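You operate a simulated robot arm through the tools that you are given. There is no shell and no other tool.

The job below is to be done with a simulated robot arm. You get a single attempt, and the scene is never put back.

TASK
Swing the lamp over, light it, stand both rings in the ring rest, then lamp off and back.

The check looks at the end state, three seconds after you hand in, the way a careful person would. Anything else that was tipped, shoved, dropped, spilled or broken makes it a failure.

THE ROBOT
A 7-joint arm with a three-finger gripper, fixed in place. Base frame: the origin is on the floor under the middle of its stand, x ahead of it, y to its left, z up; the work surface is at about z = 760. Units: mm, degrees, N and s.
It reaches about 1342 mm from its shoulder. Its first joint turns from -166.0 to 166.0 degrees. Payload 2.69 kg.
The TCP is the grasp point between the finger pads, 30 mm short of the fingertips. In the tool frame z runs along the fingers and y along their closing line. The gripper opens to 128 mm; its body begins 117 mm behind the TCP.
Orientation is that of the tool frame in the base frame, as [roll, pitch, yaw] about the fixed x, y, z axes, in that order (R = Rz(yaw) Ry(pitch) Rx(roll)). With the fingers straight down and closing along the base's y, the tool's x points along the base's -x, its y along +y and its z along -z.

THE INTERFACE
- The arm moves only by the tool step_arm. Its argument "increments" is a list that holds one entry, the list of rows, each a list of 7 numbers: the shift along the tool's x, y, z in mm, then the turn, a rotation vector about the tool's x, y, z in degrees, then the closure, from 0 (fully open) to 1 (shut). In form: [[[dx, dy, dz, wx, wy, wz, hand], ...]]. A call has 1 to 20 rows; each row shifts and turns the commanded pose from where the row before left it, along the tool's axes as they then stand. A row lasts 0.2 s, in which the tool goes at most 50 mm and 8.6 degrees; a call with a longer step from one row to the next is refused whole, and so is a gripper value outside its range. Where a pose cannot be reached the arm comes as near as it can. A force on the tool above 90 N (or 10 N above the force at the start of the call, whichever is more), or a blocked arm, ends the call early, and 0.2 s more pass. The fingers move at their own pace (about 127 mm/s each) and stop on an object; they squeeze with about 22 N. The grip force told is the motor's: it shows also when the fingers shut on nothing. Time passes only in rows, and 0.2 s behind the last, so rows that do not move let the fingers close. The reply holds the time, the measured pose of the TCP, the force on the tool along the base axes, the opening and the grip force, in the units named above and with some noise, with the torque about the TCP (base axes, N m) and any sound that the robot's microphone picked up.
- Cameras (640 x 400 px; columns grow to the right, rows downward): "scene" is fixed at [60, -497.4, 1429.3]; the picture's right is [0.79, -0.61, 0.00], its down [-0.12, -0.16, -0.98] and it looks along [0.60, 0.77, -0.20] (base axes); focal length 228 px, centre (320, 200). "wrist" rides on the gripper at [58, 54, -131] in the tool frame; the picture's right is [-0.68, 0.74, 0.00], its down [-0.62, -0.57, -0.55] and it looks along [-0.40, -0.37, 0.84] (tool axes); focal length 234 px, centre (320, 200). There is no depth. A picture from a camera that has moved, and an enlarged one, comes with that camera's place and axes in the base frame and with its lens. The place of the scene camera against the robot may be out by one fixed shift of up to 12 mm in any direction.
- capture(camera): a new picture of that camera. No time passes.
- slide_trunk(by): moves the trunk up (or, below 0, down) by that many mm; the arm rides with it, the base frame stays. It gives what a move gives, with no picture.
- enlarge(camera, box): a new picture of the part [left, top, right, bottom] of that camera's present view, enlarged. No time passes.
- sign_off(): hands the job in; it is judged then, once.

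Nothing tells you positions but the pictures and the camera data. Unless the task says otherwise, let go and move clear before handing in.

The tools are called as name(argument=value, ...) on one line, values as JSON. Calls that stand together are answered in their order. step_arm: Moves the arm, as the interface text tells. Its arguments: {"type":"object","properties":{"increments":{"type":"array","items":{"type":"array","items":{"type":"array","items":{"type":"number"}}}}},"required":["increments"]} The other tools are called the same way: slide_trunk (by) moves the trunk up or down; capture (camera) takes a picture; enlarge (camera, box) takes an enlarged picture of a part of a camera's view; sign_off () hands the job in.

At the start:

```text
t: 0.0
eef_pos: [574.4, 3.6, 1529.8]
orientation: [-180.0, -0.1, 179.9]
force: [-0.9, -0.5, 0.2]
ft_torque: [0.03, 0.04, 0.01]
gripper_width: 128.1
grasp_force: 0.2
trunk travel left (down, up): [-150.0, 200.0]
```

scene: 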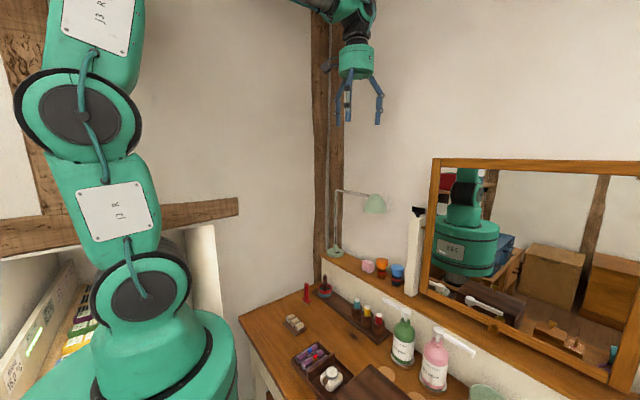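
wrist: 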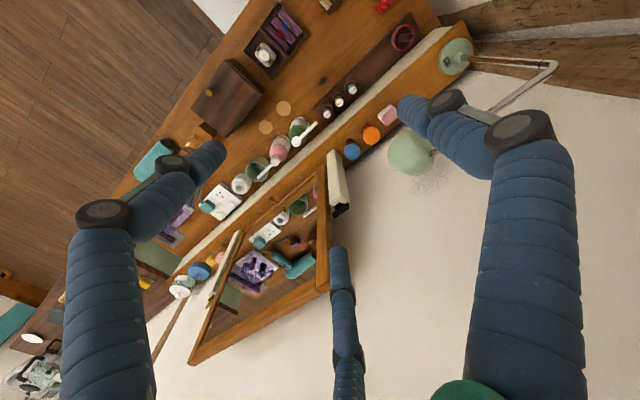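

I see a dressing table with a mirror, a shelf with a small lamp at its left end, bottles, trays and a box. I'll take enlarged views first to find the lamp, the rings and the ring rest.

enlarge(camera="scene", box=[240, 160, 440, 285])

enlarge(camera="scene", box=[240, 275, 440, 400])

enlarge(camera="scene", box=[400, 250, 640, 400])

enlarge(camera="wrist", box=[360, 0, 560, 125])

enlarge(camera="wrist", box=[190, 0, 390, 125])

enlarge(camera="wrist", box=[100, 110, 340, 260])

enlarge(camera="wrist", box=[0, 220, 240, 370])

```text
3.20 times, centred on (340, 222) of scene
camera zoom: at [60.0, -497.4, 1429.3], right [0.79, -0.61, 0.0], down [-0.12, -0.16, -0.98], along [0.6, 0.77, -0.2], focal length 729 px, centre (256, 128)
```

zoom: 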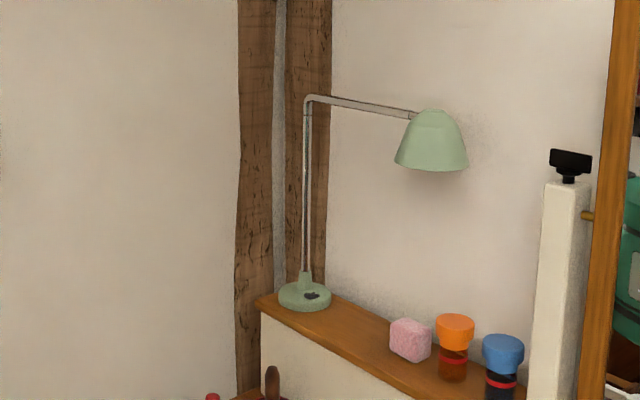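

```text
3.20 times, centred on (340, 338) of scene
camera zoom: at [60.0, -497.4, 1429.3], right [0.79, -0.61, 0.0], down [-0.12, -0.16, -0.98], along [0.6, 0.77, -0.2], focal length 729 px, centre (256, -240)
```

zoom: 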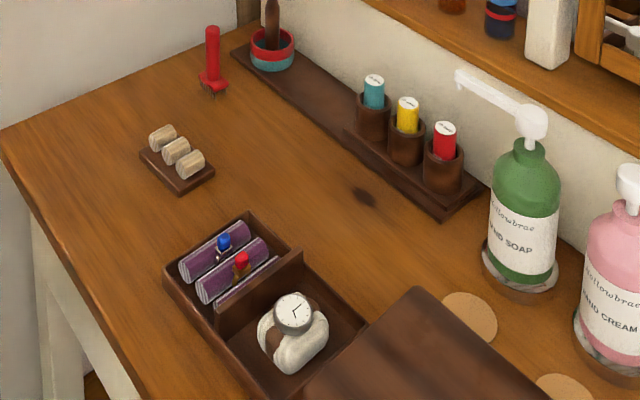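

```text
2.67 times, centred on (520, 325) of scene
camera zoom: at [60.0, -497.4, 1429.3], right [0.79, -0.61, 0.0], down [-0.12, -0.16, -0.98], along [0.6, 0.77, -0.2], focal length 607 px, centre (-213, -133)
```

zoom: 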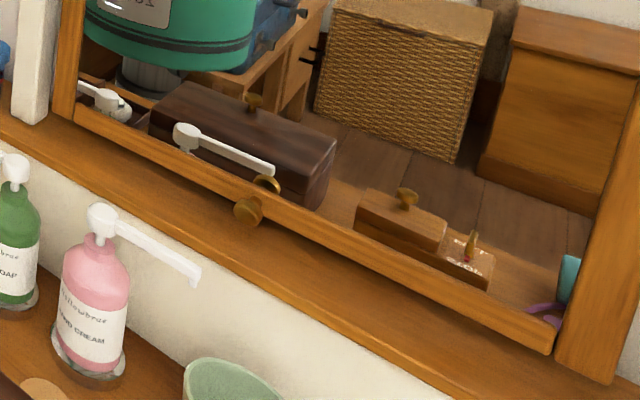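

```text
3.20 times, centred on (460, 62) of wrist
camera zoom: at [514.0, 56.1, 1660.0], right [0.68, 0.74, 0.0], down [0.62, -0.57, 0.55], along [0.4, -0.37, -0.84], focal length 749 px, centre (-128, 640)
```

zoom: 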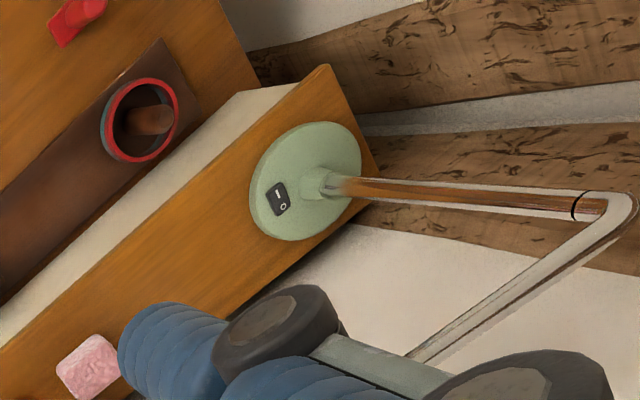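

```text
3.20 times, centred on (290, 62) of wrist
camera zoom: at [514.0, 56.1, 1660.0], right [0.68, 0.74, 0.0], down [0.62, -0.57, 0.55], along [0.4, -0.37, -0.84], focal length 749 px, centre (416, 640)
```

zoom: 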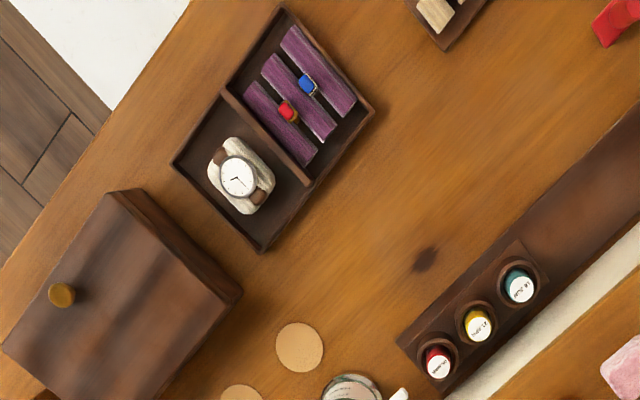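

```text
2.67 times, centred on (220, 185) of wrist
camera zoom: at [514.0, 56.1, 1660.0], right [0.68, 0.74, 0.0], down [0.62, -0.57, 0.55], along [0.4, -0.37, -0.84], focal length 624 px, centre (587, 240)
```

zoom: 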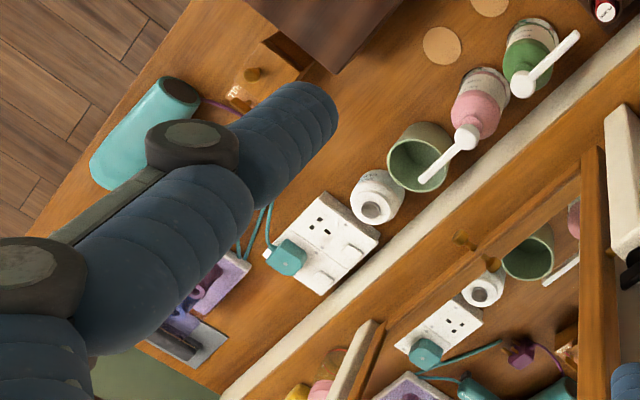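

```text
2.67 times, centred on (120, 295) of wrist
camera zoom: at [514.0, 56.1, 1660.0], right [0.68, 0.74, 0.0], down [0.62, -0.57, 0.55], along [0.4, -0.37, -0.84], focal length 624 px, centre (853, -53)
```

zoom: 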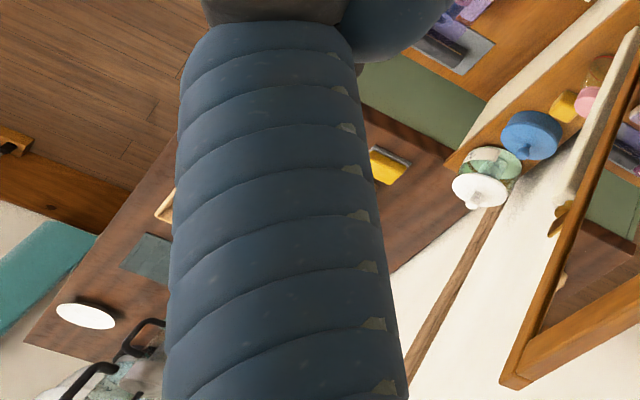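

The rings (blue and red gem) look to be in the tray on purple rolls; the small base with three pale rolls is a likely ring rest. I'll look closer before moving.

enlarge(camera="scene", box=[276, 308, 316, 338])

enlarge(camera="scene", box=[285, 335, 365, 395])

enlarge(camera="scene", box=[320, 180, 400, 260])

enlarge(camera="wrist", box=[260, 0, 340, 50])

enlarge(camera="wrist", box=[430, 20, 510, 80])

enlarge(camera="scene", box=[300, 0, 440, 130])

```text
13.33 times, centred on (296, 323) of scene
camera zoom: at [60.0, -497.4, 1429.3], right [0.79, -0.61, 0.0], down [-0.12, -0.16, -0.98], along [0.6, 0.77, -0.2], focal length 3036 px, centre (640, -1440)
```

zoom: 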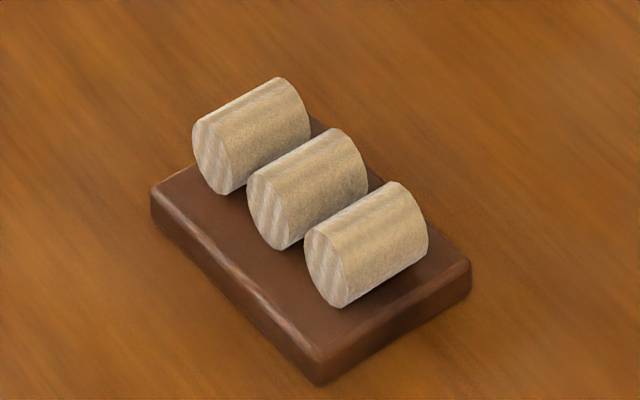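

```text
6.67 times, centred on (325, 365) of scene
camera zoom: at [60.0, -497.4, 1429.3], right [0.79, -0.61, 0.0], down [-0.12, -0.16, -0.98], along [0.6, 0.77, -0.2], focal length 1518 px, centre (287, -900)
```

zoom: 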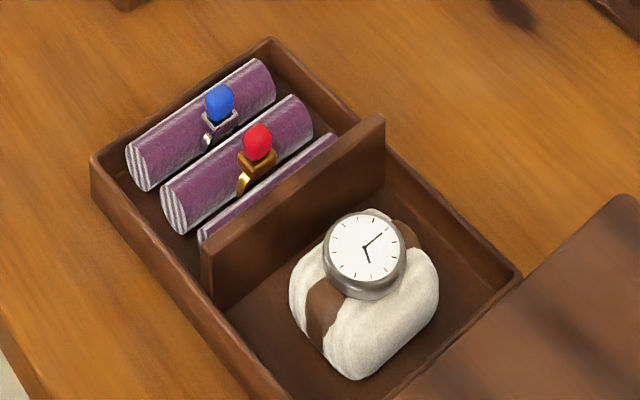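

```text
5.00 times, centred on (360, 220) of scene
camera zoom: at [60.0, -497.4, 1429.3], right [0.79, -0.61, 0.0], down [-0.12, -0.16, -0.98], along [0.6, 0.77, -0.2], focal length 1139 px, centre (120, 100)
```

zoom: 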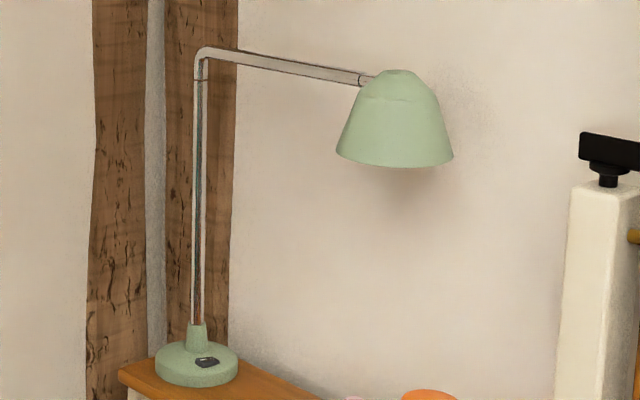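

```text
8.00 times, centred on (300, 25) of wrist
camera zoom: at [514.0, 56.1, 1660.0], right [0.68, 0.74, 0.0], down [0.62, -0.57, 0.55], along [0.4, -0.37, -0.84], focal length 1873 px, centre (480, 1600)
```

zoom: 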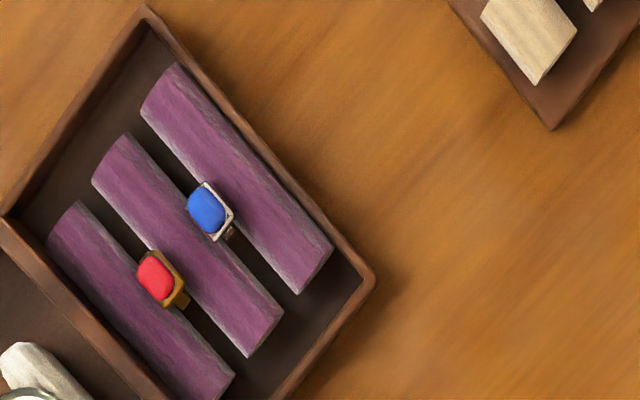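

```text
6.67 times, centred on (470, 50) of wrist
camera zoom: at [514.0, 56.1, 1660.0], right [0.68, 0.74, 0.0], down [0.62, -0.57, 0.55], along [0.4, -0.37, -0.84], focal length 1561 px, centre (-680, 1200)
```

zoom: 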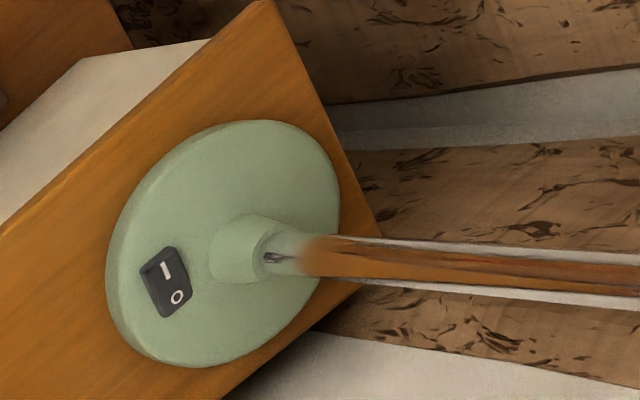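

```text
3.08 times, centred on (370, 65) of scene
camera zoom: at [60.0, -497.4, 1429.3], right [0.79, -0.61, 0.0], down [-0.12, -0.16, -0.98], along [0.6, 0.77, -0.2], focal length 701 px, centre (166, 615)
```

zoom: 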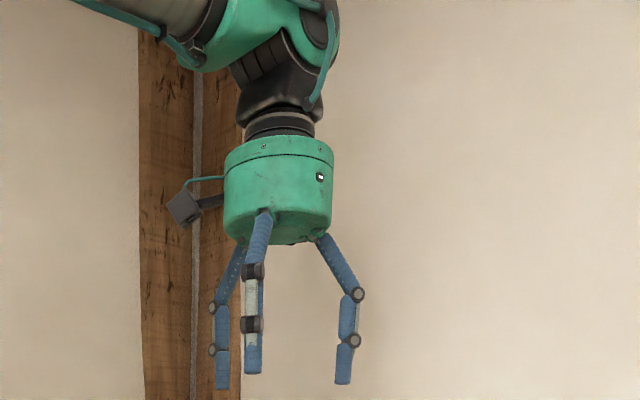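

The rings seem to stand in grooves in the tray, and the rest has two grooves between three rolls. I'll zoom far in on the rings, the rest, the switch and the lamp's joint.

enlarge(camera="scene", box=[304, 342, 336, 362])

enlarge(camera="wrist", box=[272, 15, 304, 45])

enlarge(camera="scene", box=[322, 240, 354, 260])

enlarge(camera="scene", box=[330, 184, 362, 204])

enlarge(camera="scene", box=[355, 184, 403, 219])

```text
16.00 times, centred on (320, 352) of scene
camera zoom: at [60.0, -497.4, 1429.3], right [0.79, -0.61, 0.0], down [-0.12, -0.16, -0.98], along [0.6, 0.77, -0.2], focal length 3644 px, centre (320, -2232)
```

zoom: 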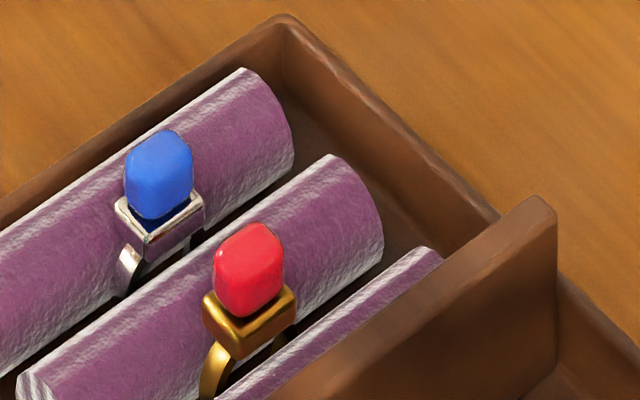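

```text
13.33 times, centred on (288, 30) of wrist
camera zoom: at [514.0, 56.1, 1660.0], right [0.68, 0.74, 0.0], down [0.62, -0.57, 0.55], along [0.4, -0.37, -0.84], focal length 3122 px, centre (747, 2467)
```

zoom: 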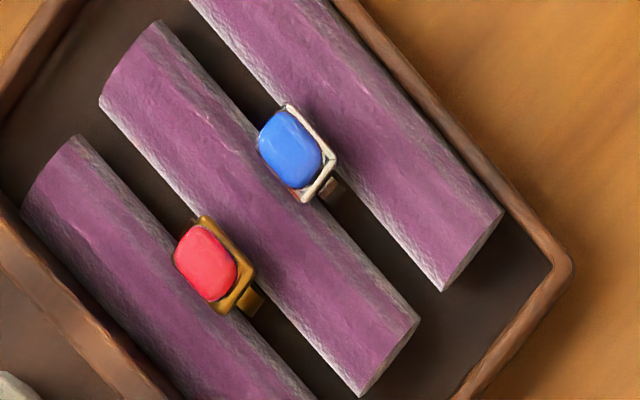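

```text
16.00 times, centred on (338, 250) of scene
camera zoom: at [60.0, -497.4, 1429.3], right [0.79, -0.61, 0.0], down [-0.12, -0.16, -0.98], along [0.6, 0.77, -0.2], focal length 3644 px, centre (32, -600)
```

zoom: 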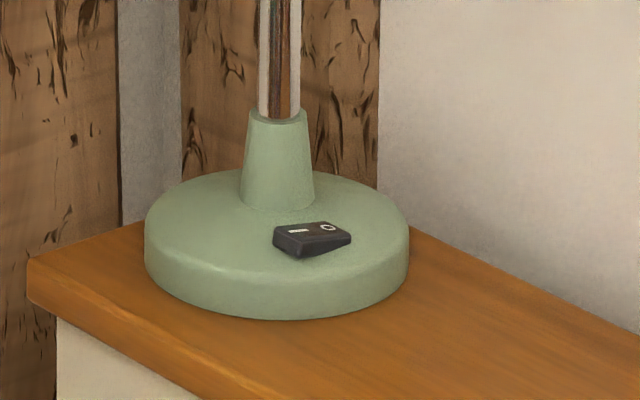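

```text
16.00 times, centred on (346, 194) of scene
camera zoom: at [60.0, -497.4, 1429.3], right [0.79, -0.61, 0.0], down [-0.12, -0.16, -0.98], along [0.6, 0.77, -0.2], focal length 3644 px, centre (-96, 296)
```

zoom: 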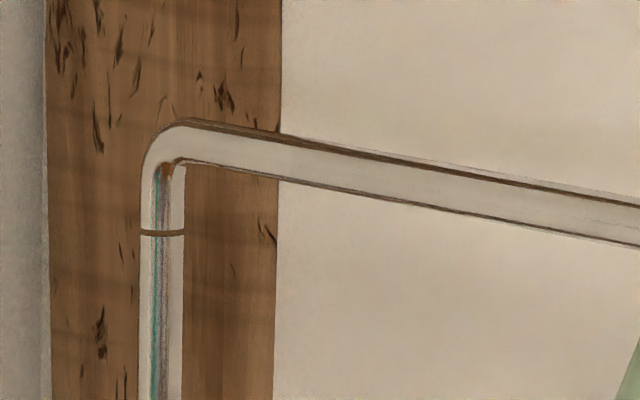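

```text
11.43 times, centred on (379, 202) of scene
camera zoom: at [60.0, -497.4, 1429.3], right [0.79, -0.61, 0.0], down [-0.12, -0.16, -0.98], along [0.6, 0.77, -0.2], focal length 2603 px, centre (-354, 183)
```

zoom: 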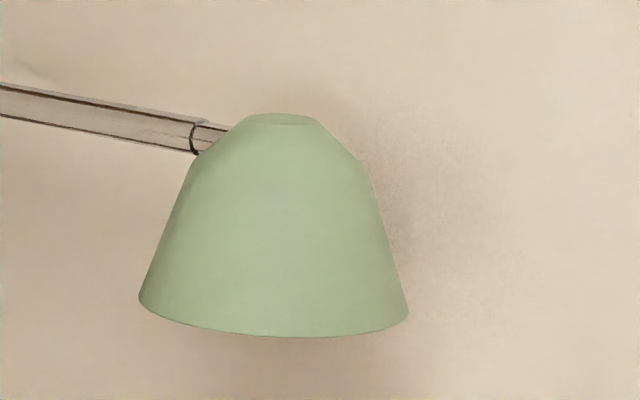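

Rings stand gem-up in grooves of the tray (about x 410–420, y 15 and −12), and the ring rest is near (465, 180). Before moving, I'll shut the fingers in free air to see how the three fingers meet.

step_arm(increments=[[[0, 0, 0, 0, 0, 0, 1], [0, 0, 0, 0, 0, 0, 1], [0, 0, 0, 0, 0, 0, 1], [0, 0, 0, 0, 0, 0, 1], [0, 0, 0, 0, 0, 0, 1]]])

capture(camera="wrist")

enlarge(camera="scene", box=[320, 20, 410, 130])

```text
t: 1.2
eef_pos: [573.2, 3.9, 1528.1]
orientation: [-180.0, 0.1, 180.0]
force: [0.3, 0.7, -0.3]
ft_torque: [0.01, 0.02, 0.03]
gripper_width: 2.5
grasp_force: 22.0
trunk travel left (down, up): [-150.0, 200.0]
```

```text
taken
camera wrist: at [513.9, 56.1, 1660.0], right [0.68, 0.74, 0.0], down [0.62, -0.57, 0.55], along [0.4, -0.37, -0.84], focal length 234 px, centre (320, 200)
```

wrist: 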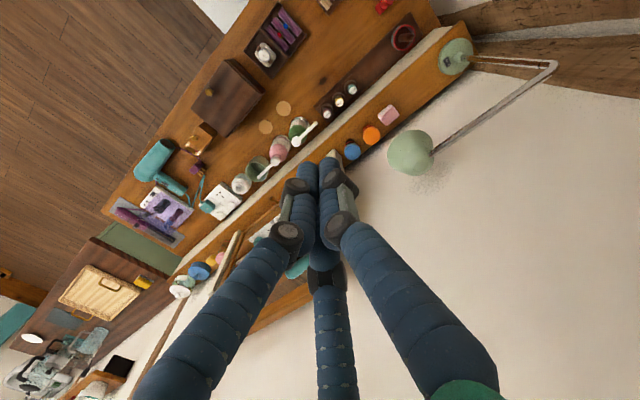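

```text
3.64 times, centred on (365, 75) of scene
camera zoom: at [60.0, -497.4, 1429.3], right [0.79, -0.61, 0.0], down [-0.12, -0.16, -0.98], along [0.6, 0.77, -0.2], focal length 828 px, centre (156, 654)
```

zoom: 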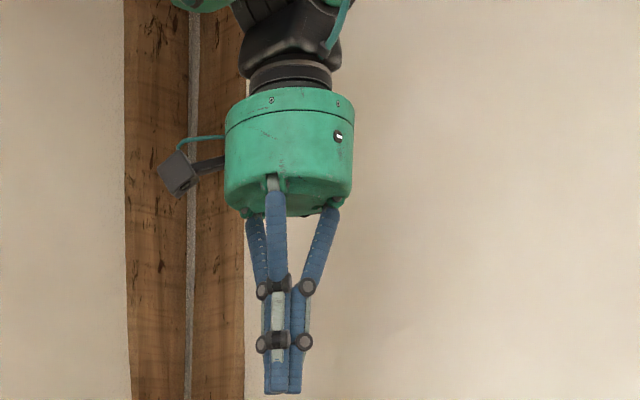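

enlarge(camera="wrist", box=[240, 140, 400, 290])

enlarge(camera="scene", box=[350, 85, 380, 135])

step_arm(increments=[[[0, 0, 0, 0, 0, 0, 0.7], [0, 0, 0, 0, 0, 0, 0.7], [0, 0, 0, 0, 0, 0, 0.7]]])

enlarge(camera="wrist", box=[200, 100, 440, 325])

```text
2.67 times, centred on (320, 215) of wrist
camera zoom: at [513.9, 56.1, 1660.0], right [0.68, 0.74, 0.0], down [0.62, -0.57, 0.55], along [0.4, -0.37, -0.84], focal length 624 px, centre (320, 160)
```

zoom: 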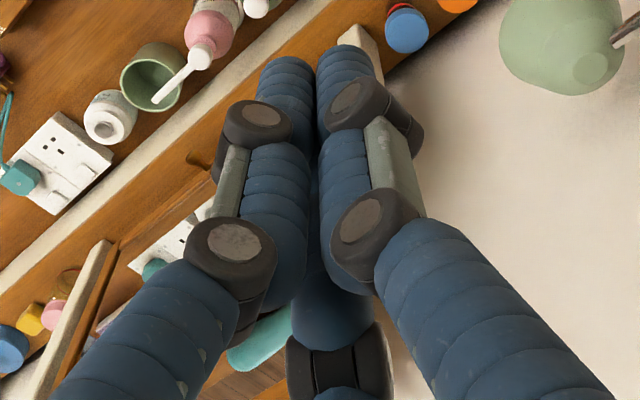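

```text
8.00 times, centred on (365, 110) of scene
camera zoom: at [60.0, -497.4, 1429.3], right [0.79, -0.61, 0.0], down [-0.12, -0.16, -0.98], along [0.6, 0.77, -0.2], focal length 1822 px, centre (-40, 920)
```

zoom: 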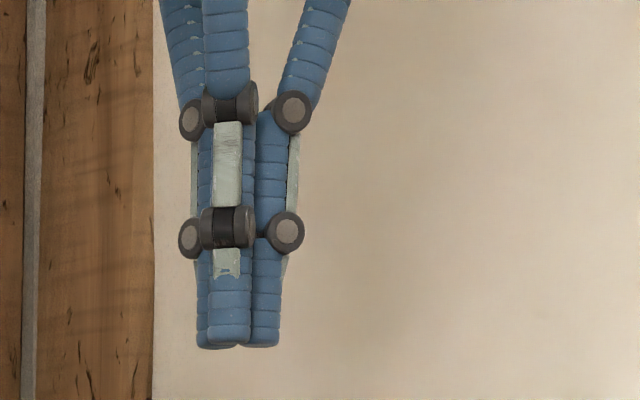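

```text
t: 2.0
eef_pos: [573.2, 4.0, 1529.8]
orientation: [-179.9, 0.1, -180.0]
force: [0.1, -0.6, -0.3]
ft_torque: [0.02, -0.02, 0.03]
gripper_width: 38.3
grasp_force: 0.0
trunk travel left (down, up): [-150.0, 200.0]
```

```text
1.78 times, centred on (320, 212) of wrist
camera zoom: at [513.9, 56.1, 1660.0], right [0.68, 0.74, 0.0], down [0.62, -0.57, 0.55], along [0.4, -0.37, -0.84], focal length 416 px, centre (320, 178)
```

zoom: 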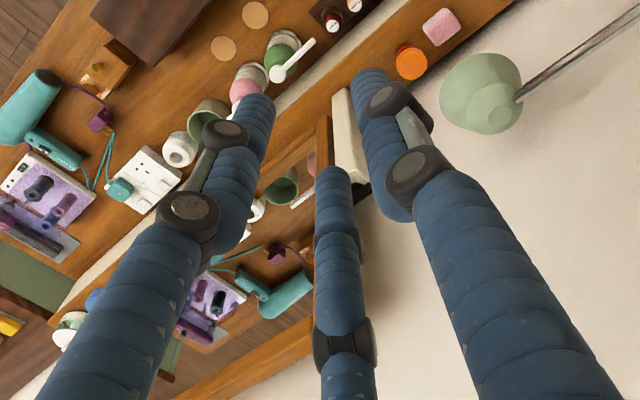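

The gripper closes symmetrically with three round fingers (one at tool +y, two at ±60° on the −y side). Now I'll move, fist shut, to a viewing spot above the table to measure the rings, tray and rest from close by.

step_arm(increments=[[[11, 11.4, 44, 0, 0, 0, 1], [11, 11.4, 44, 0, 0, 0, 1], [11, 11.4, 44, 0, 0, 0, 1], [11, 11.4, 44, 0, 0, 0, 1], [11, 11.4, 44, 0, 0, 0, 1], [11, 11.4, 44, 0, 0, 0, 1], [11, 11.4, 44, 0, 0, 0, 1], [11, 11.4, 44, 0, 0, 0, 1], [11, 11.4, 44, 0, 0, 0, 1], [11, 11.4, 44, 0, 0, 0, 1], [11, 11.4, 44, 0, 0, 0, 1], [11, 11.4, 44, 0, 0, 0, 1], [0, 0, 0, 0, 0, 0, 1], [0, 0, 0, 0, 0, 0, 1]]])

capture(camera="wrist")

capture(camera="scene")

```text
t: 5.0
eef_pos: [440.2, 141.9, 999.4]
orientation: [-180.0, 0.0, 179.9]
force: [0.0, -0.4, -0.2]
ft_torque: [0.03, 0.02, -0.04]
gripper_width: 2.2
grasp_force: 21.5
trunk travel left (down, up): [-150.0, 200.0]
```

```text
taken
camera wrist: at [380.8, 193.9, 1130.7], right [0.68, 0.74, 0.0], down [0.62, -0.57, 0.55], along [0.4, -0.37, -0.84], focal length 234 px, centre (320, 200)
```

wrist: 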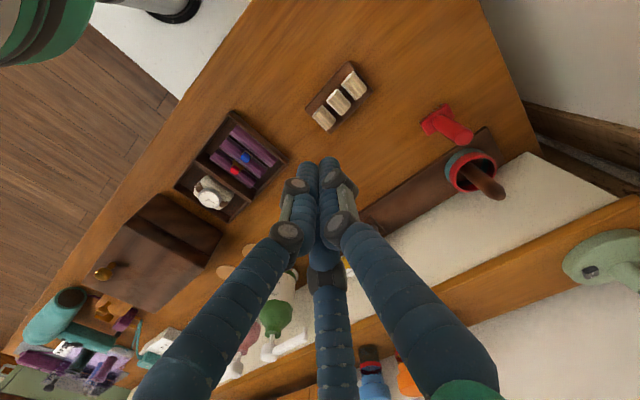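

```text
taken
```

scene: 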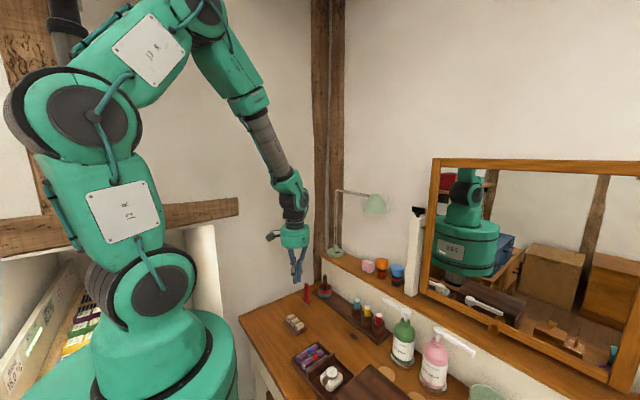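

The rings, tray and rest are all visible from here. I'll enlarge each for measuring.

enlarge(camera="wrist", box=[200, 110, 296, 170])

enlarge(camera="wrist", box=[296, 55, 376, 105])

enlarge(camera="wrist", box=[226, 146, 258, 178])

enlarge(camera="wrist", box=[552, 222, 640, 310])

```text
6.67 times, centred on (248, 140) of wrist
camera zoom: at [380.8, 193.9, 1130.7], right [0.68, 0.74, 0.0], down [0.62, -0.57, 0.55], along [0.4, -0.37, -0.84], focal length 1561 px, centre (800, 600)
```

zoom: 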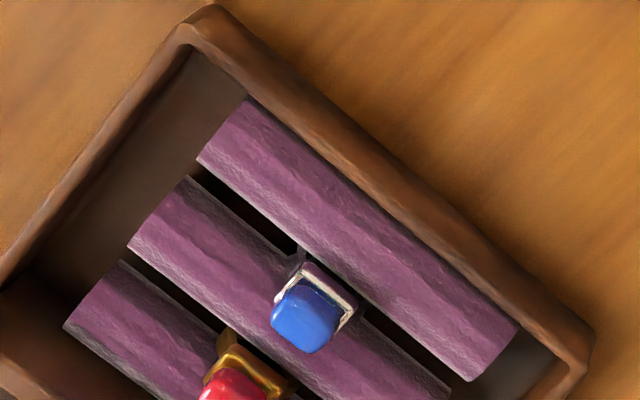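

```text
8.00 times, centred on (336, 80) of wrist
camera zoom: at [380.8, 193.9, 1130.7], right [0.68, 0.74, 0.0], down [0.62, -0.57, 0.55], along [0.4, -0.37, -0.84], focal length 1873 px, centre (192, 1160)
```

zoom: 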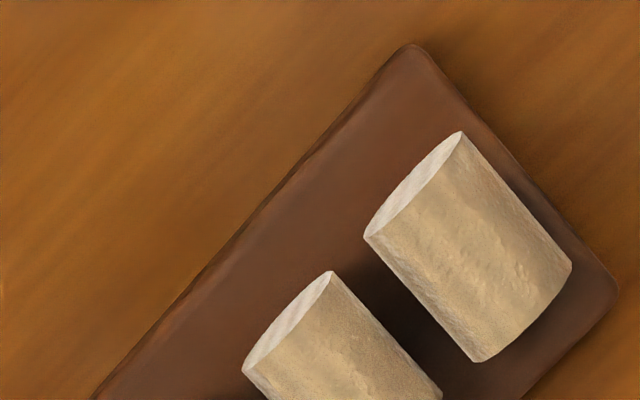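

```text
12.50 times, centred on (242, 162) of wrist
camera zoom: at [380.8, 193.9, 1130.7], right [0.68, 0.74, 0.0], down [0.62, -0.57, 0.55], along [0.4, -0.37, -0.84], focal length 2927 px, centre (1295, 675)
```

zoom: 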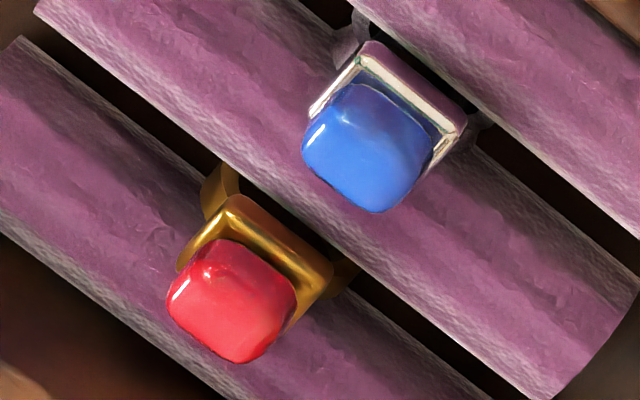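

```text
4.55 times, centred on (596, 266) of wrist
camera zoom: at [380.8, 193.9, 1130.7], right [0.68, 0.74, 0.0], down [0.62, -0.57, 0.55], along [0.4, -0.37, -0.84], focal length 1064 px, centre (-934, -100)
```

zoom: 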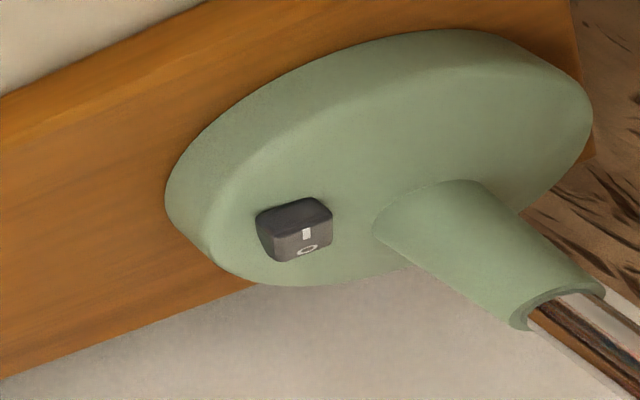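

Blue gem ≈ (408, 17, 802), red gem ≈ (409.5, −13, 800); the rest's rolls run along x at y ≈ 198/170/142. The lamp stem is at ≈ (772, 302), its tube at z ≈ 1256 running along −y beside the wall, and the rocker is at (766, 279, 944) with "I" nearer the robot. Next I rise to look at the tube and the wall gap before swinging it.

step_arm(increments=[[[0, 0, -50, 0, 0, 0, 1], [0, 0, -50, 0, 0, 0, 1], [0, 0, -50, 0, 0, 0, 1], [0, 0, -50, 0, 0, 0, 1], [0, 0, -50, 0, 0, 0, 1], [0, 0, -50, 0, 0, 0, 1], [0, 0, -50, 0, 0, 0, 1], [0, 0, -50, 0, 0, 0, 1], [-45, 6, 0, 0, 0, 0, 1], [-45, 6, 0, 0, 0, 0, 1], [-45, 6, 0, 0, 0, 0, 1], [-45, 6, 0, 0, 0, 0, 1], [0, 0, 0, 0, 0, 0, 1]]])

capture(camera="wrist")

capture(camera="scene")

```text
t: 7.8
eef_pos: [623.2, 164.7, 1399.5]
orientation: [-179.9, -0.1, -179.8]
force: [1.0, 0.1, -0.1]
ft_torque: [-0.05, 0.11, -0.04]
gripper_width: 2.2
grasp_force: 22.1
trunk travel left (down, up): [-150.0, 200.0]
```

```text
taken
camera wrist: at [563.2, 217.6, 1530.7], right [0.68, 0.74, 0.0], down [0.62, -0.56, 0.55], along [0.4, -0.37, -0.84], focal length 234 px, centre (320, 200)
```

wrist: 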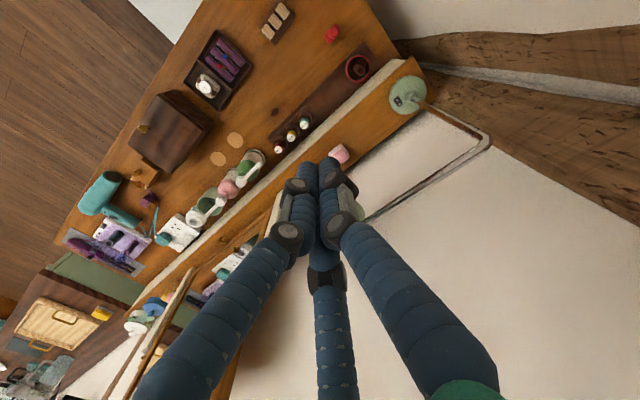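

```text
taken
```

scene: 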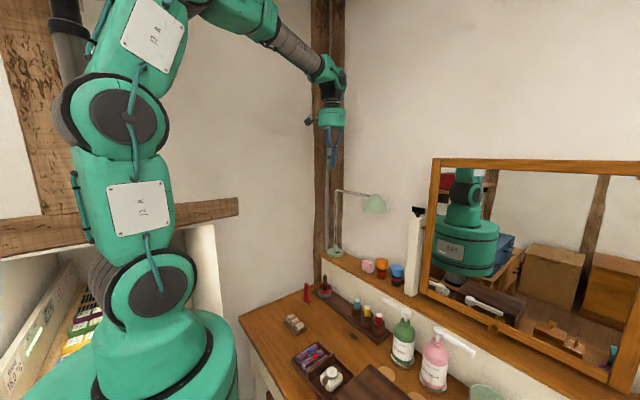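

enlarge(camera="wrist", box=[350, 60, 510, 235])

enlarge(camera="wrist", box=[380, 65, 440, 125])

```text
2.29 times, centred on (430, 148) of wrist
camera zoom: at [563.2, 217.6, 1530.7], right [0.68, 0.74, 0.0], down [0.62, -0.56, 0.55], along [0.4, -0.37, -0.84], focal length 535 px, centre (69, 320)
```

zoom: 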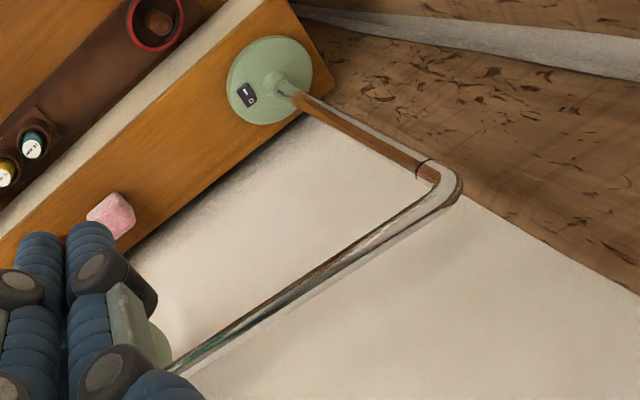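

```text
6.67 times, centred on (410, 95) of wrist
camera zoom: at [563.2, 217.6, 1530.7], right [0.68, 0.74, 0.0], down [0.62, -0.56, 0.55], along [0.4, -0.37, -0.84], focal length 1561 px, centre (-280, 900)
```

zoom: 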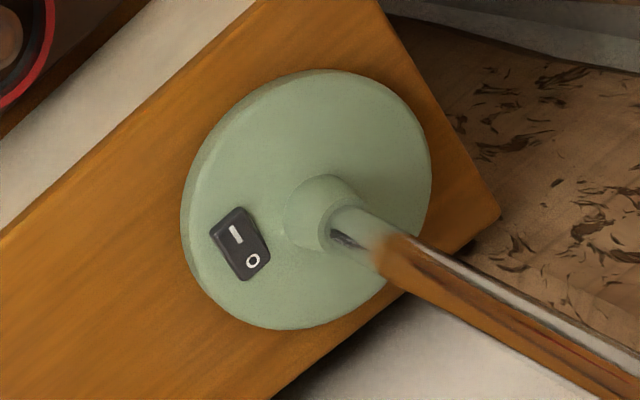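

The tube runs along y at x ≈ 770, and the wall behind it is at x ≈ 829. I'll cage the tube with a half-open hand (one finger behind, two in front), so I move over it at z ≈ 1400, turn 30° and tilt 12°.

step_arm(increments=[[[-44.8, 0, 0, 0, 0, 0, 0.61], [-44.8, 0, 0, 0, 0, 0, 0.61], [-44.8, 0, 0, 0, 0, 0, 0.61], [0, 0, 0, 0, 0, -7.5, 0.61], [0, 0, 0, 0, 0, -7.5, 0.61], [0, 0, 0, 0, 0, -7.5, 0.61], [0, 0, 0, 0, 0, -7.5, 0.61], [0, 0, 0, 3, -5.2, 0, 0.61], [0, 0, 0, 3, -5.2, 0, 0.61], [0, 0, 0, 0, 0, 0, 0.61]]])

capture(camera="wrist")

enlarge(camera="scene", box=[280, 60, 440, 260])

```text
t: 10.0
eef_pos: [754.6, 165.3, 1400.7]
orientation: [-173.9, 10.3, -149.3]
force: [0.8, -0.1, 0.4]
ft_torque: [0.02, -0.02, 0.03]
gripper_width: 49.9
grasp_force: 0.0
trunk travel left (down, up): [-150.0, 200.0]
```

```text
taken
camera wrist: at [651.3, 180.4, 1512.8], right [0.21, 0.98, 0.05], down [0.68, -0.18, 0.71], along [0.7, -0.12, -0.71], focal length 234 px, centre (320, 200)
```

wrist: 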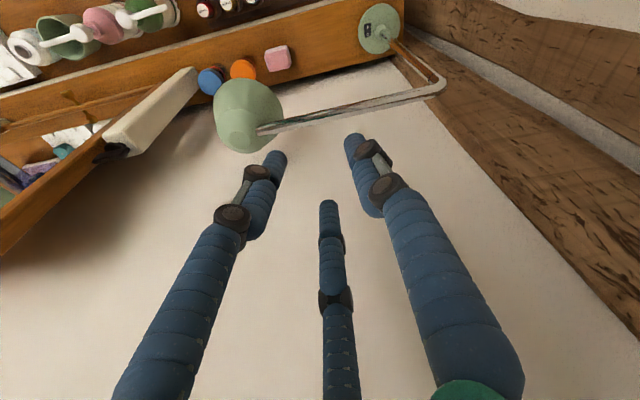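

```text
2.00 times, centred on (360, 160) of scene
camera zoom: at [60.0, -497.4, 1429.3], right [0.79, -0.61, 0.0], down [-0.12, -0.16, -0.98], along [0.6, 0.77, -0.2], focal length 456 px, centre (240, 280)
```

zoom: 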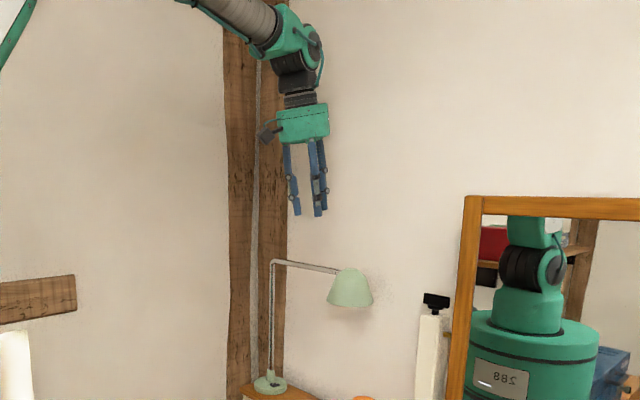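

The hand is above the tube with one finger on the wall side. I'll lower until the fingertips are near tube height and check.

step_arm(increments=[[[7.2, 4.16, 39.12, 0, 0, 0, 0.61], [7.2, 4.16, 39.12, 0, 0, 0, 0.61], [4.5, 2.6, 24.45, 0, 0, 0, 0.61], [0, 0, 0, 0, 0, 0, 0.61]]])

capture(camera="wrist")

enlarge(camera="scene", box=[320, 120, 420, 220])

```text
t: 11.0
eef_pos: [756.0, 164.3, 1296.3]
orientation: [-174.0, 10.5, -149.5]
force: [-0.8, 0.0, -0.9]
ft_torque: [0.0, 0.0, 0.0]
gripper_width: 49.9
grasp_force: 0.0
trunk travel left (down, up): [-150.0, 200.0]
```

```text
taken
camera wrist: at [651.8, 180.5, 1408.4], right [0.21, 0.98, 0.05], down [0.68, -0.18, 0.71], along [0.7, -0.12, -0.71], focal length 234 px, centre (320, 200)
```

wrist: 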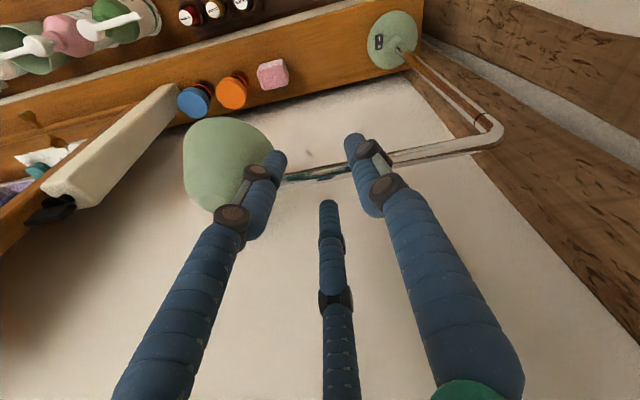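

```text
4.00 times, centred on (370, 170) of scene
camera zoom: at [60.0, -497.4, 1429.3], right [0.79, -0.61, 0.0], down [-0.12, -0.16, -0.98], along [0.6, 0.77, -0.2], focal length 911 px, centre (120, 320)
```

zoom: 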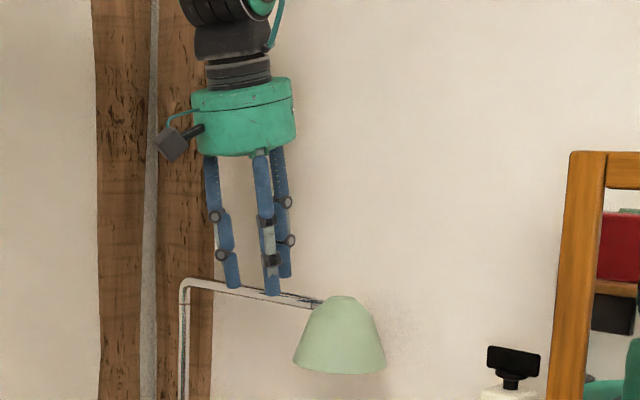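

step_arm(increments=[[[3.0, 1.75, 16.6, 0, 0, 0, 0.61], [3.1, 1.8, 16.7, 0, 0, 0, 0.61], [0, 0, 0, 0, 0, 0, 0.61]]])

capture(camera="wrist")

enlarge(camera="scene", box=[320, 140, 400, 220])

```text
t: 11.8
eef_pos: [754.7, 162.8, 1263.5]
orientation: [-173.8, 10.4, -149.4]
force: [-0.1, -0.5, -0.1]
ft_torque: [0.01, 0.01, 0.0]
gripper_width: 50.0
grasp_force: 0.0
trunk travel left (down, up): [-150.0, 200.0]
```

```text
taken
camera wrist: at [651.8, 179.9, 1374.2], right [0.21, 0.98, 0.05], down [0.68, -0.18, 0.71], along [0.7, -0.12, -0.71], focal length 234 px, centre (320, 200)
```

wrist: 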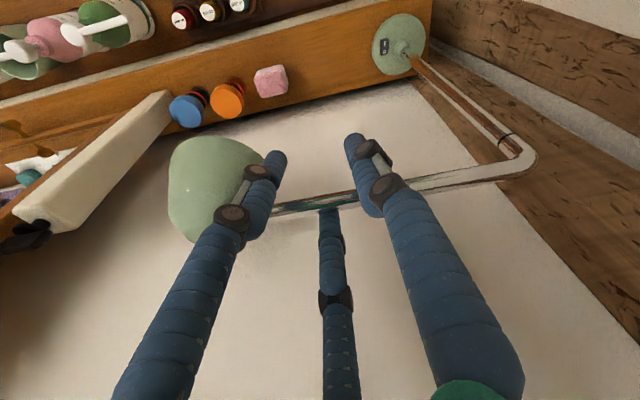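

```text
5.00 times, centred on (360, 180) of scene
camera zoom: at [60.0, -497.4, 1429.3], right [0.79, -0.61, 0.0], down [-0.12, -0.16, -0.98], along [0.6, 0.77, -0.2], focal length 1139 px, centre (120, 300)
```

zoom: 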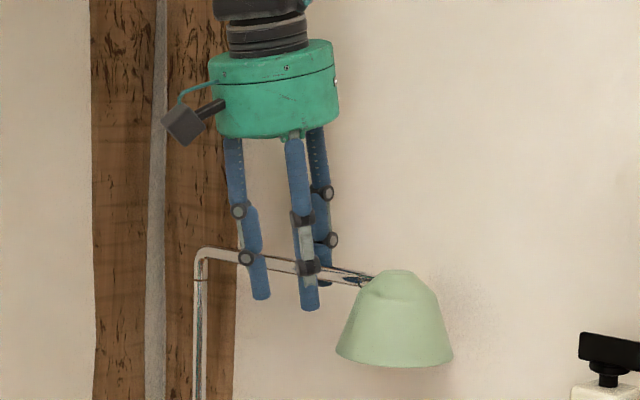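

The tube is caged (one finger behind, two in front). I'll sweep the hand around the stem axis in small steps, starting with 20°, and check that only the arm turns.

step_arm(increments=[[[9.18, 7.54, -2.49, 0.9, 0.52, 4.89, 0.61], [9.18, 7.54, -2.49, 0.9, 0.52, 4.89, 0.61], [9.18, 7.54, -2.49, 0.9, 0.52, 4.89, 0.61], [9.18, 7.54, -2.49, 0.9, 0.52, 4.89, 0.61]]])

enlarge(camera="scene", box=[310, 130, 430, 280])

capture(camera="wrist")

```text
t: 12.8
eef_pos: [710.1, 178.5, 1261.6]
orientation: [-173.8, 10.4, -169.4]
force: [0.6, -0.1, 0.7]
ft_torque: [0.03, -0.01, -0.01]
gripper_width: 49.9
grasp_force: 0.1
trunk travel left (down, up): [-150.0, 200.0]
```

```text
2.67 times, centred on (370, 205) of scene
camera zoom: at [60.0, -497.4, 1429.3], right [0.79, -0.61, 0.0], down [-0.12, -0.16, -0.98], along [0.6, 0.77, -0.2], focal length 607 px, centre (187, 187)
```

zoom: 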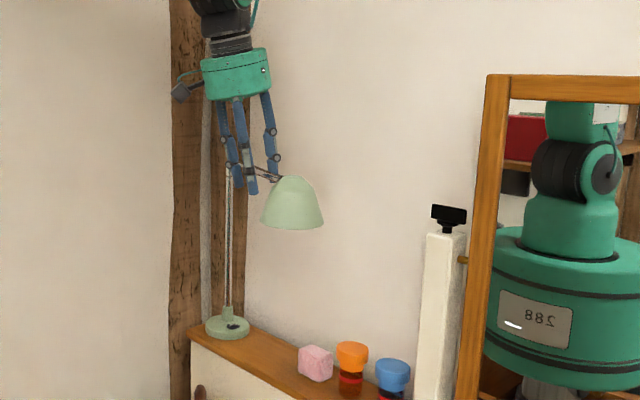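

```text
taken
camera wrist: at [617.7, 228.5, 1374.0], right [0.53, 0.84, 0.04], down [0.58, -0.4, 0.71], along [0.61, -0.35, -0.71], focal length 234 px, centre (320, 200)
```

wrist: 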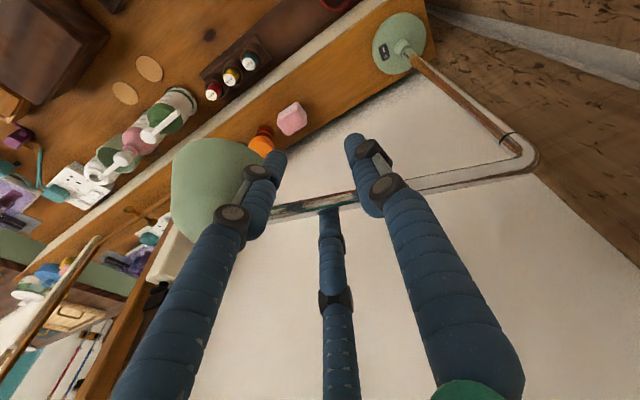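

The lamp arm turns freely and the base stays put. I continue the sweep.

step_arm(increments=[[[9.18, 7.54, -2.49, 0.9, 0.52, 4.89, 0.61], [9.18, 7.54, -2.49, 0.9, 0.52, 4.89, 0.61], [9.18, 7.54, -2.49, 0.9, 0.52, 4.89, 0.61], [9.18, 7.54, -2.49, 0.9, 0.52, 4.89, 0.61], [9.18, 7.54, -2.49, 0.9, 0.52, 4.89, 0.61], [9.18, 7.54, -2.49, 0.9, 0.52, 4.89, 0.61]]])

capture(camera="scene")

capture(camera="wrist")

```text
t: 14.2
eef_pos: [655.4, 226.1, 1261.6]
orientation: [-173.9, 10.4, 160.4]
force: [-0.4, 0.7, -0.3]
ft_torque: [0.0, 0.0, 0.01]
gripper_width: 49.9
grasp_force: 0.0
trunk travel left (down, up): [-150.0, 200.0]
```

```text
taken
```

scene: 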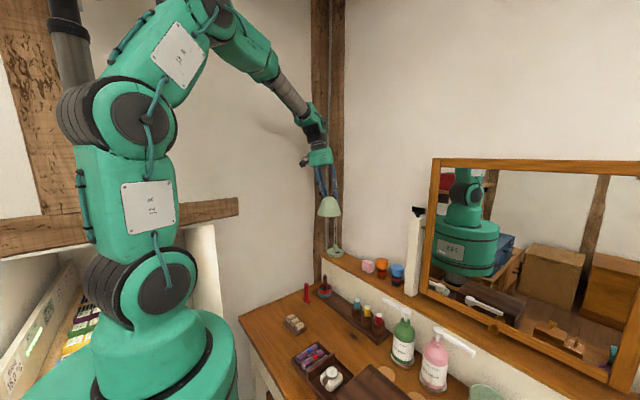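

```text
taken
camera wrist: at [602.0, 314.5, 1374.1], right [0.88, 0.46, 0.05], down [0.3, -0.64, 0.71], along [0.36, -0.61, -0.71], focal length 234 px, centre (320, 200)
```

wrist: 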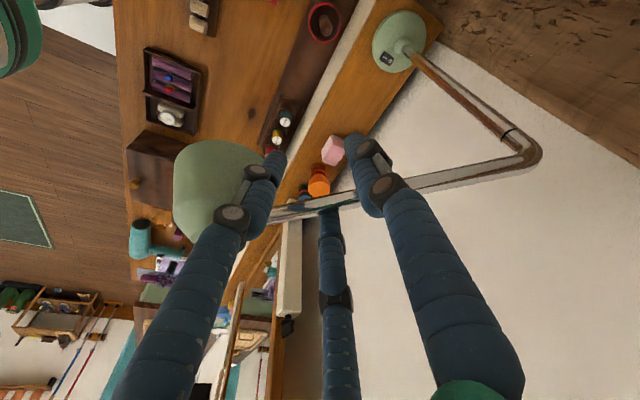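

step_arm(increments=[[[9.18, 7.54, -2.49, 0.9, 0.52, 4.89, 0.61], [9.18, 7.54, -2.49, 0.9, 0.52, 4.89, 0.61], [9.18, 7.54, -2.49, 0.9, 0.52, 4.89, 0.61], [9.18, 7.54, -2.49, 0.9, 0.52, 4.89, 0.61], [9.18, 7.54, -2.49, 0.9, 0.52, 4.89, 0.61]]])

capture(camera="scene")

capture(camera="wrist")

```text
t: 15.4
eef_pos: [633.0, 282.5, 1261.0]
orientation: [-174.0, 10.4, 135.6]
force: [-0.1, -0.2, 0.1]
ft_torque: [-0.02, -0.02, 0.01]
gripper_width: 50.4
grasp_force: 0.1
trunk travel left (down, up): [-150.0, 200.0]
```

```text
taken
```

scene: 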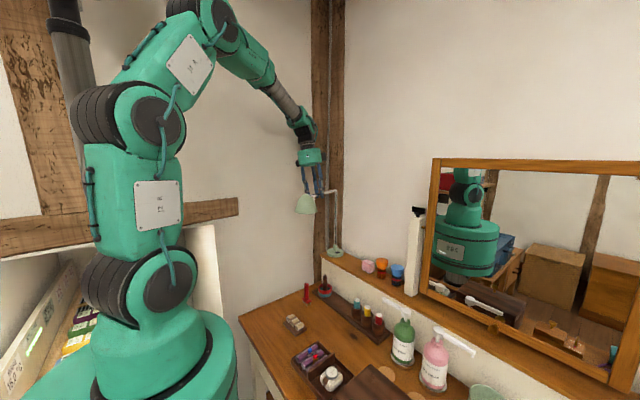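

```text
taken
camera wrist: at [623.0, 384.7, 1373.9], right [1.0, 0.05, 0.05], down [0.0, -0.71, 0.71], along [0.07, -0.7, -0.71], focal length 234 px, centre (320, 200)
```

wrist: 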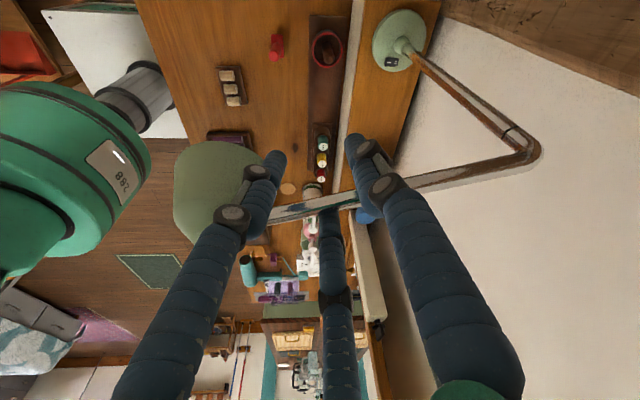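

The shade is now swung out over the table toward the ring rest. I back off slightly and lift the hand clear.

step_arm(increments=[[[-4.59, -3.77, 1.25, -0.45, -0.26, -2.45, 0.61], [-5.4, -3.1, -29.3, 0, 0, 0, 0.61], [-7.2, -4.16, -39.1, 0, 0, 0, 0.61], [-7.2, -4.16, -39.1, 0, 0, 0, 0.61], [0, 0, 0, 0, 0, 0, 0.61]]])

capture(camera="wrist")

enlarge(camera="scene", box=[260, 100, 400, 270])

```text
t: 16.6
eef_pos: [634.2, 275.2, 1372.4]
orientation: [-173.9, 10.5, 138.1]
force: [0.0, -0.2, 0.5]
ft_torque: [-0.02, -0.02, -0.01]
gripper_width: 50.0
grasp_force: 0.1
trunk travel left (down, up): [-150.0, 200.0]
```

```text
taken
camera wrist: at [619.4, 377.6, 1484.5], right [0.99, 0.09, 0.05], down [0.03, -0.71, 0.71], along [0.1, -0.7, -0.71], focal length 234 px, centre (320, 200)
```

wrist: 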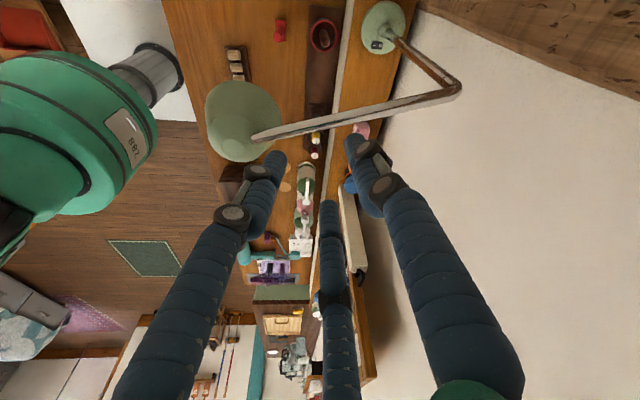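

```text
2.35 times, centred on (330, 185) of scene
camera zoom: at [60.0, -497.4, 1429.3], right [0.79, -0.61, 0.0], down [-0.12, -0.16, -0.98], along [0.6, 0.77, -0.2], focal length 536 px, centre (296, 235)
```

zoom: 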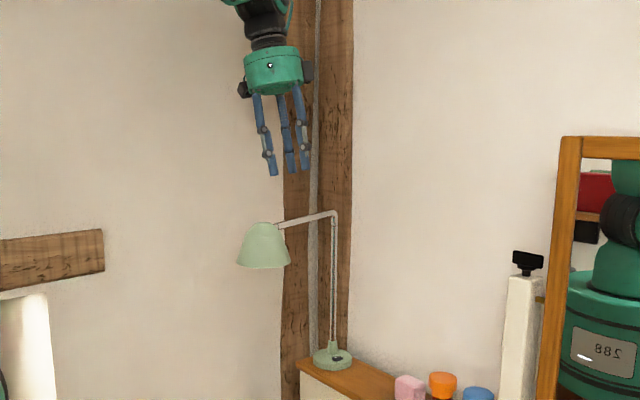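

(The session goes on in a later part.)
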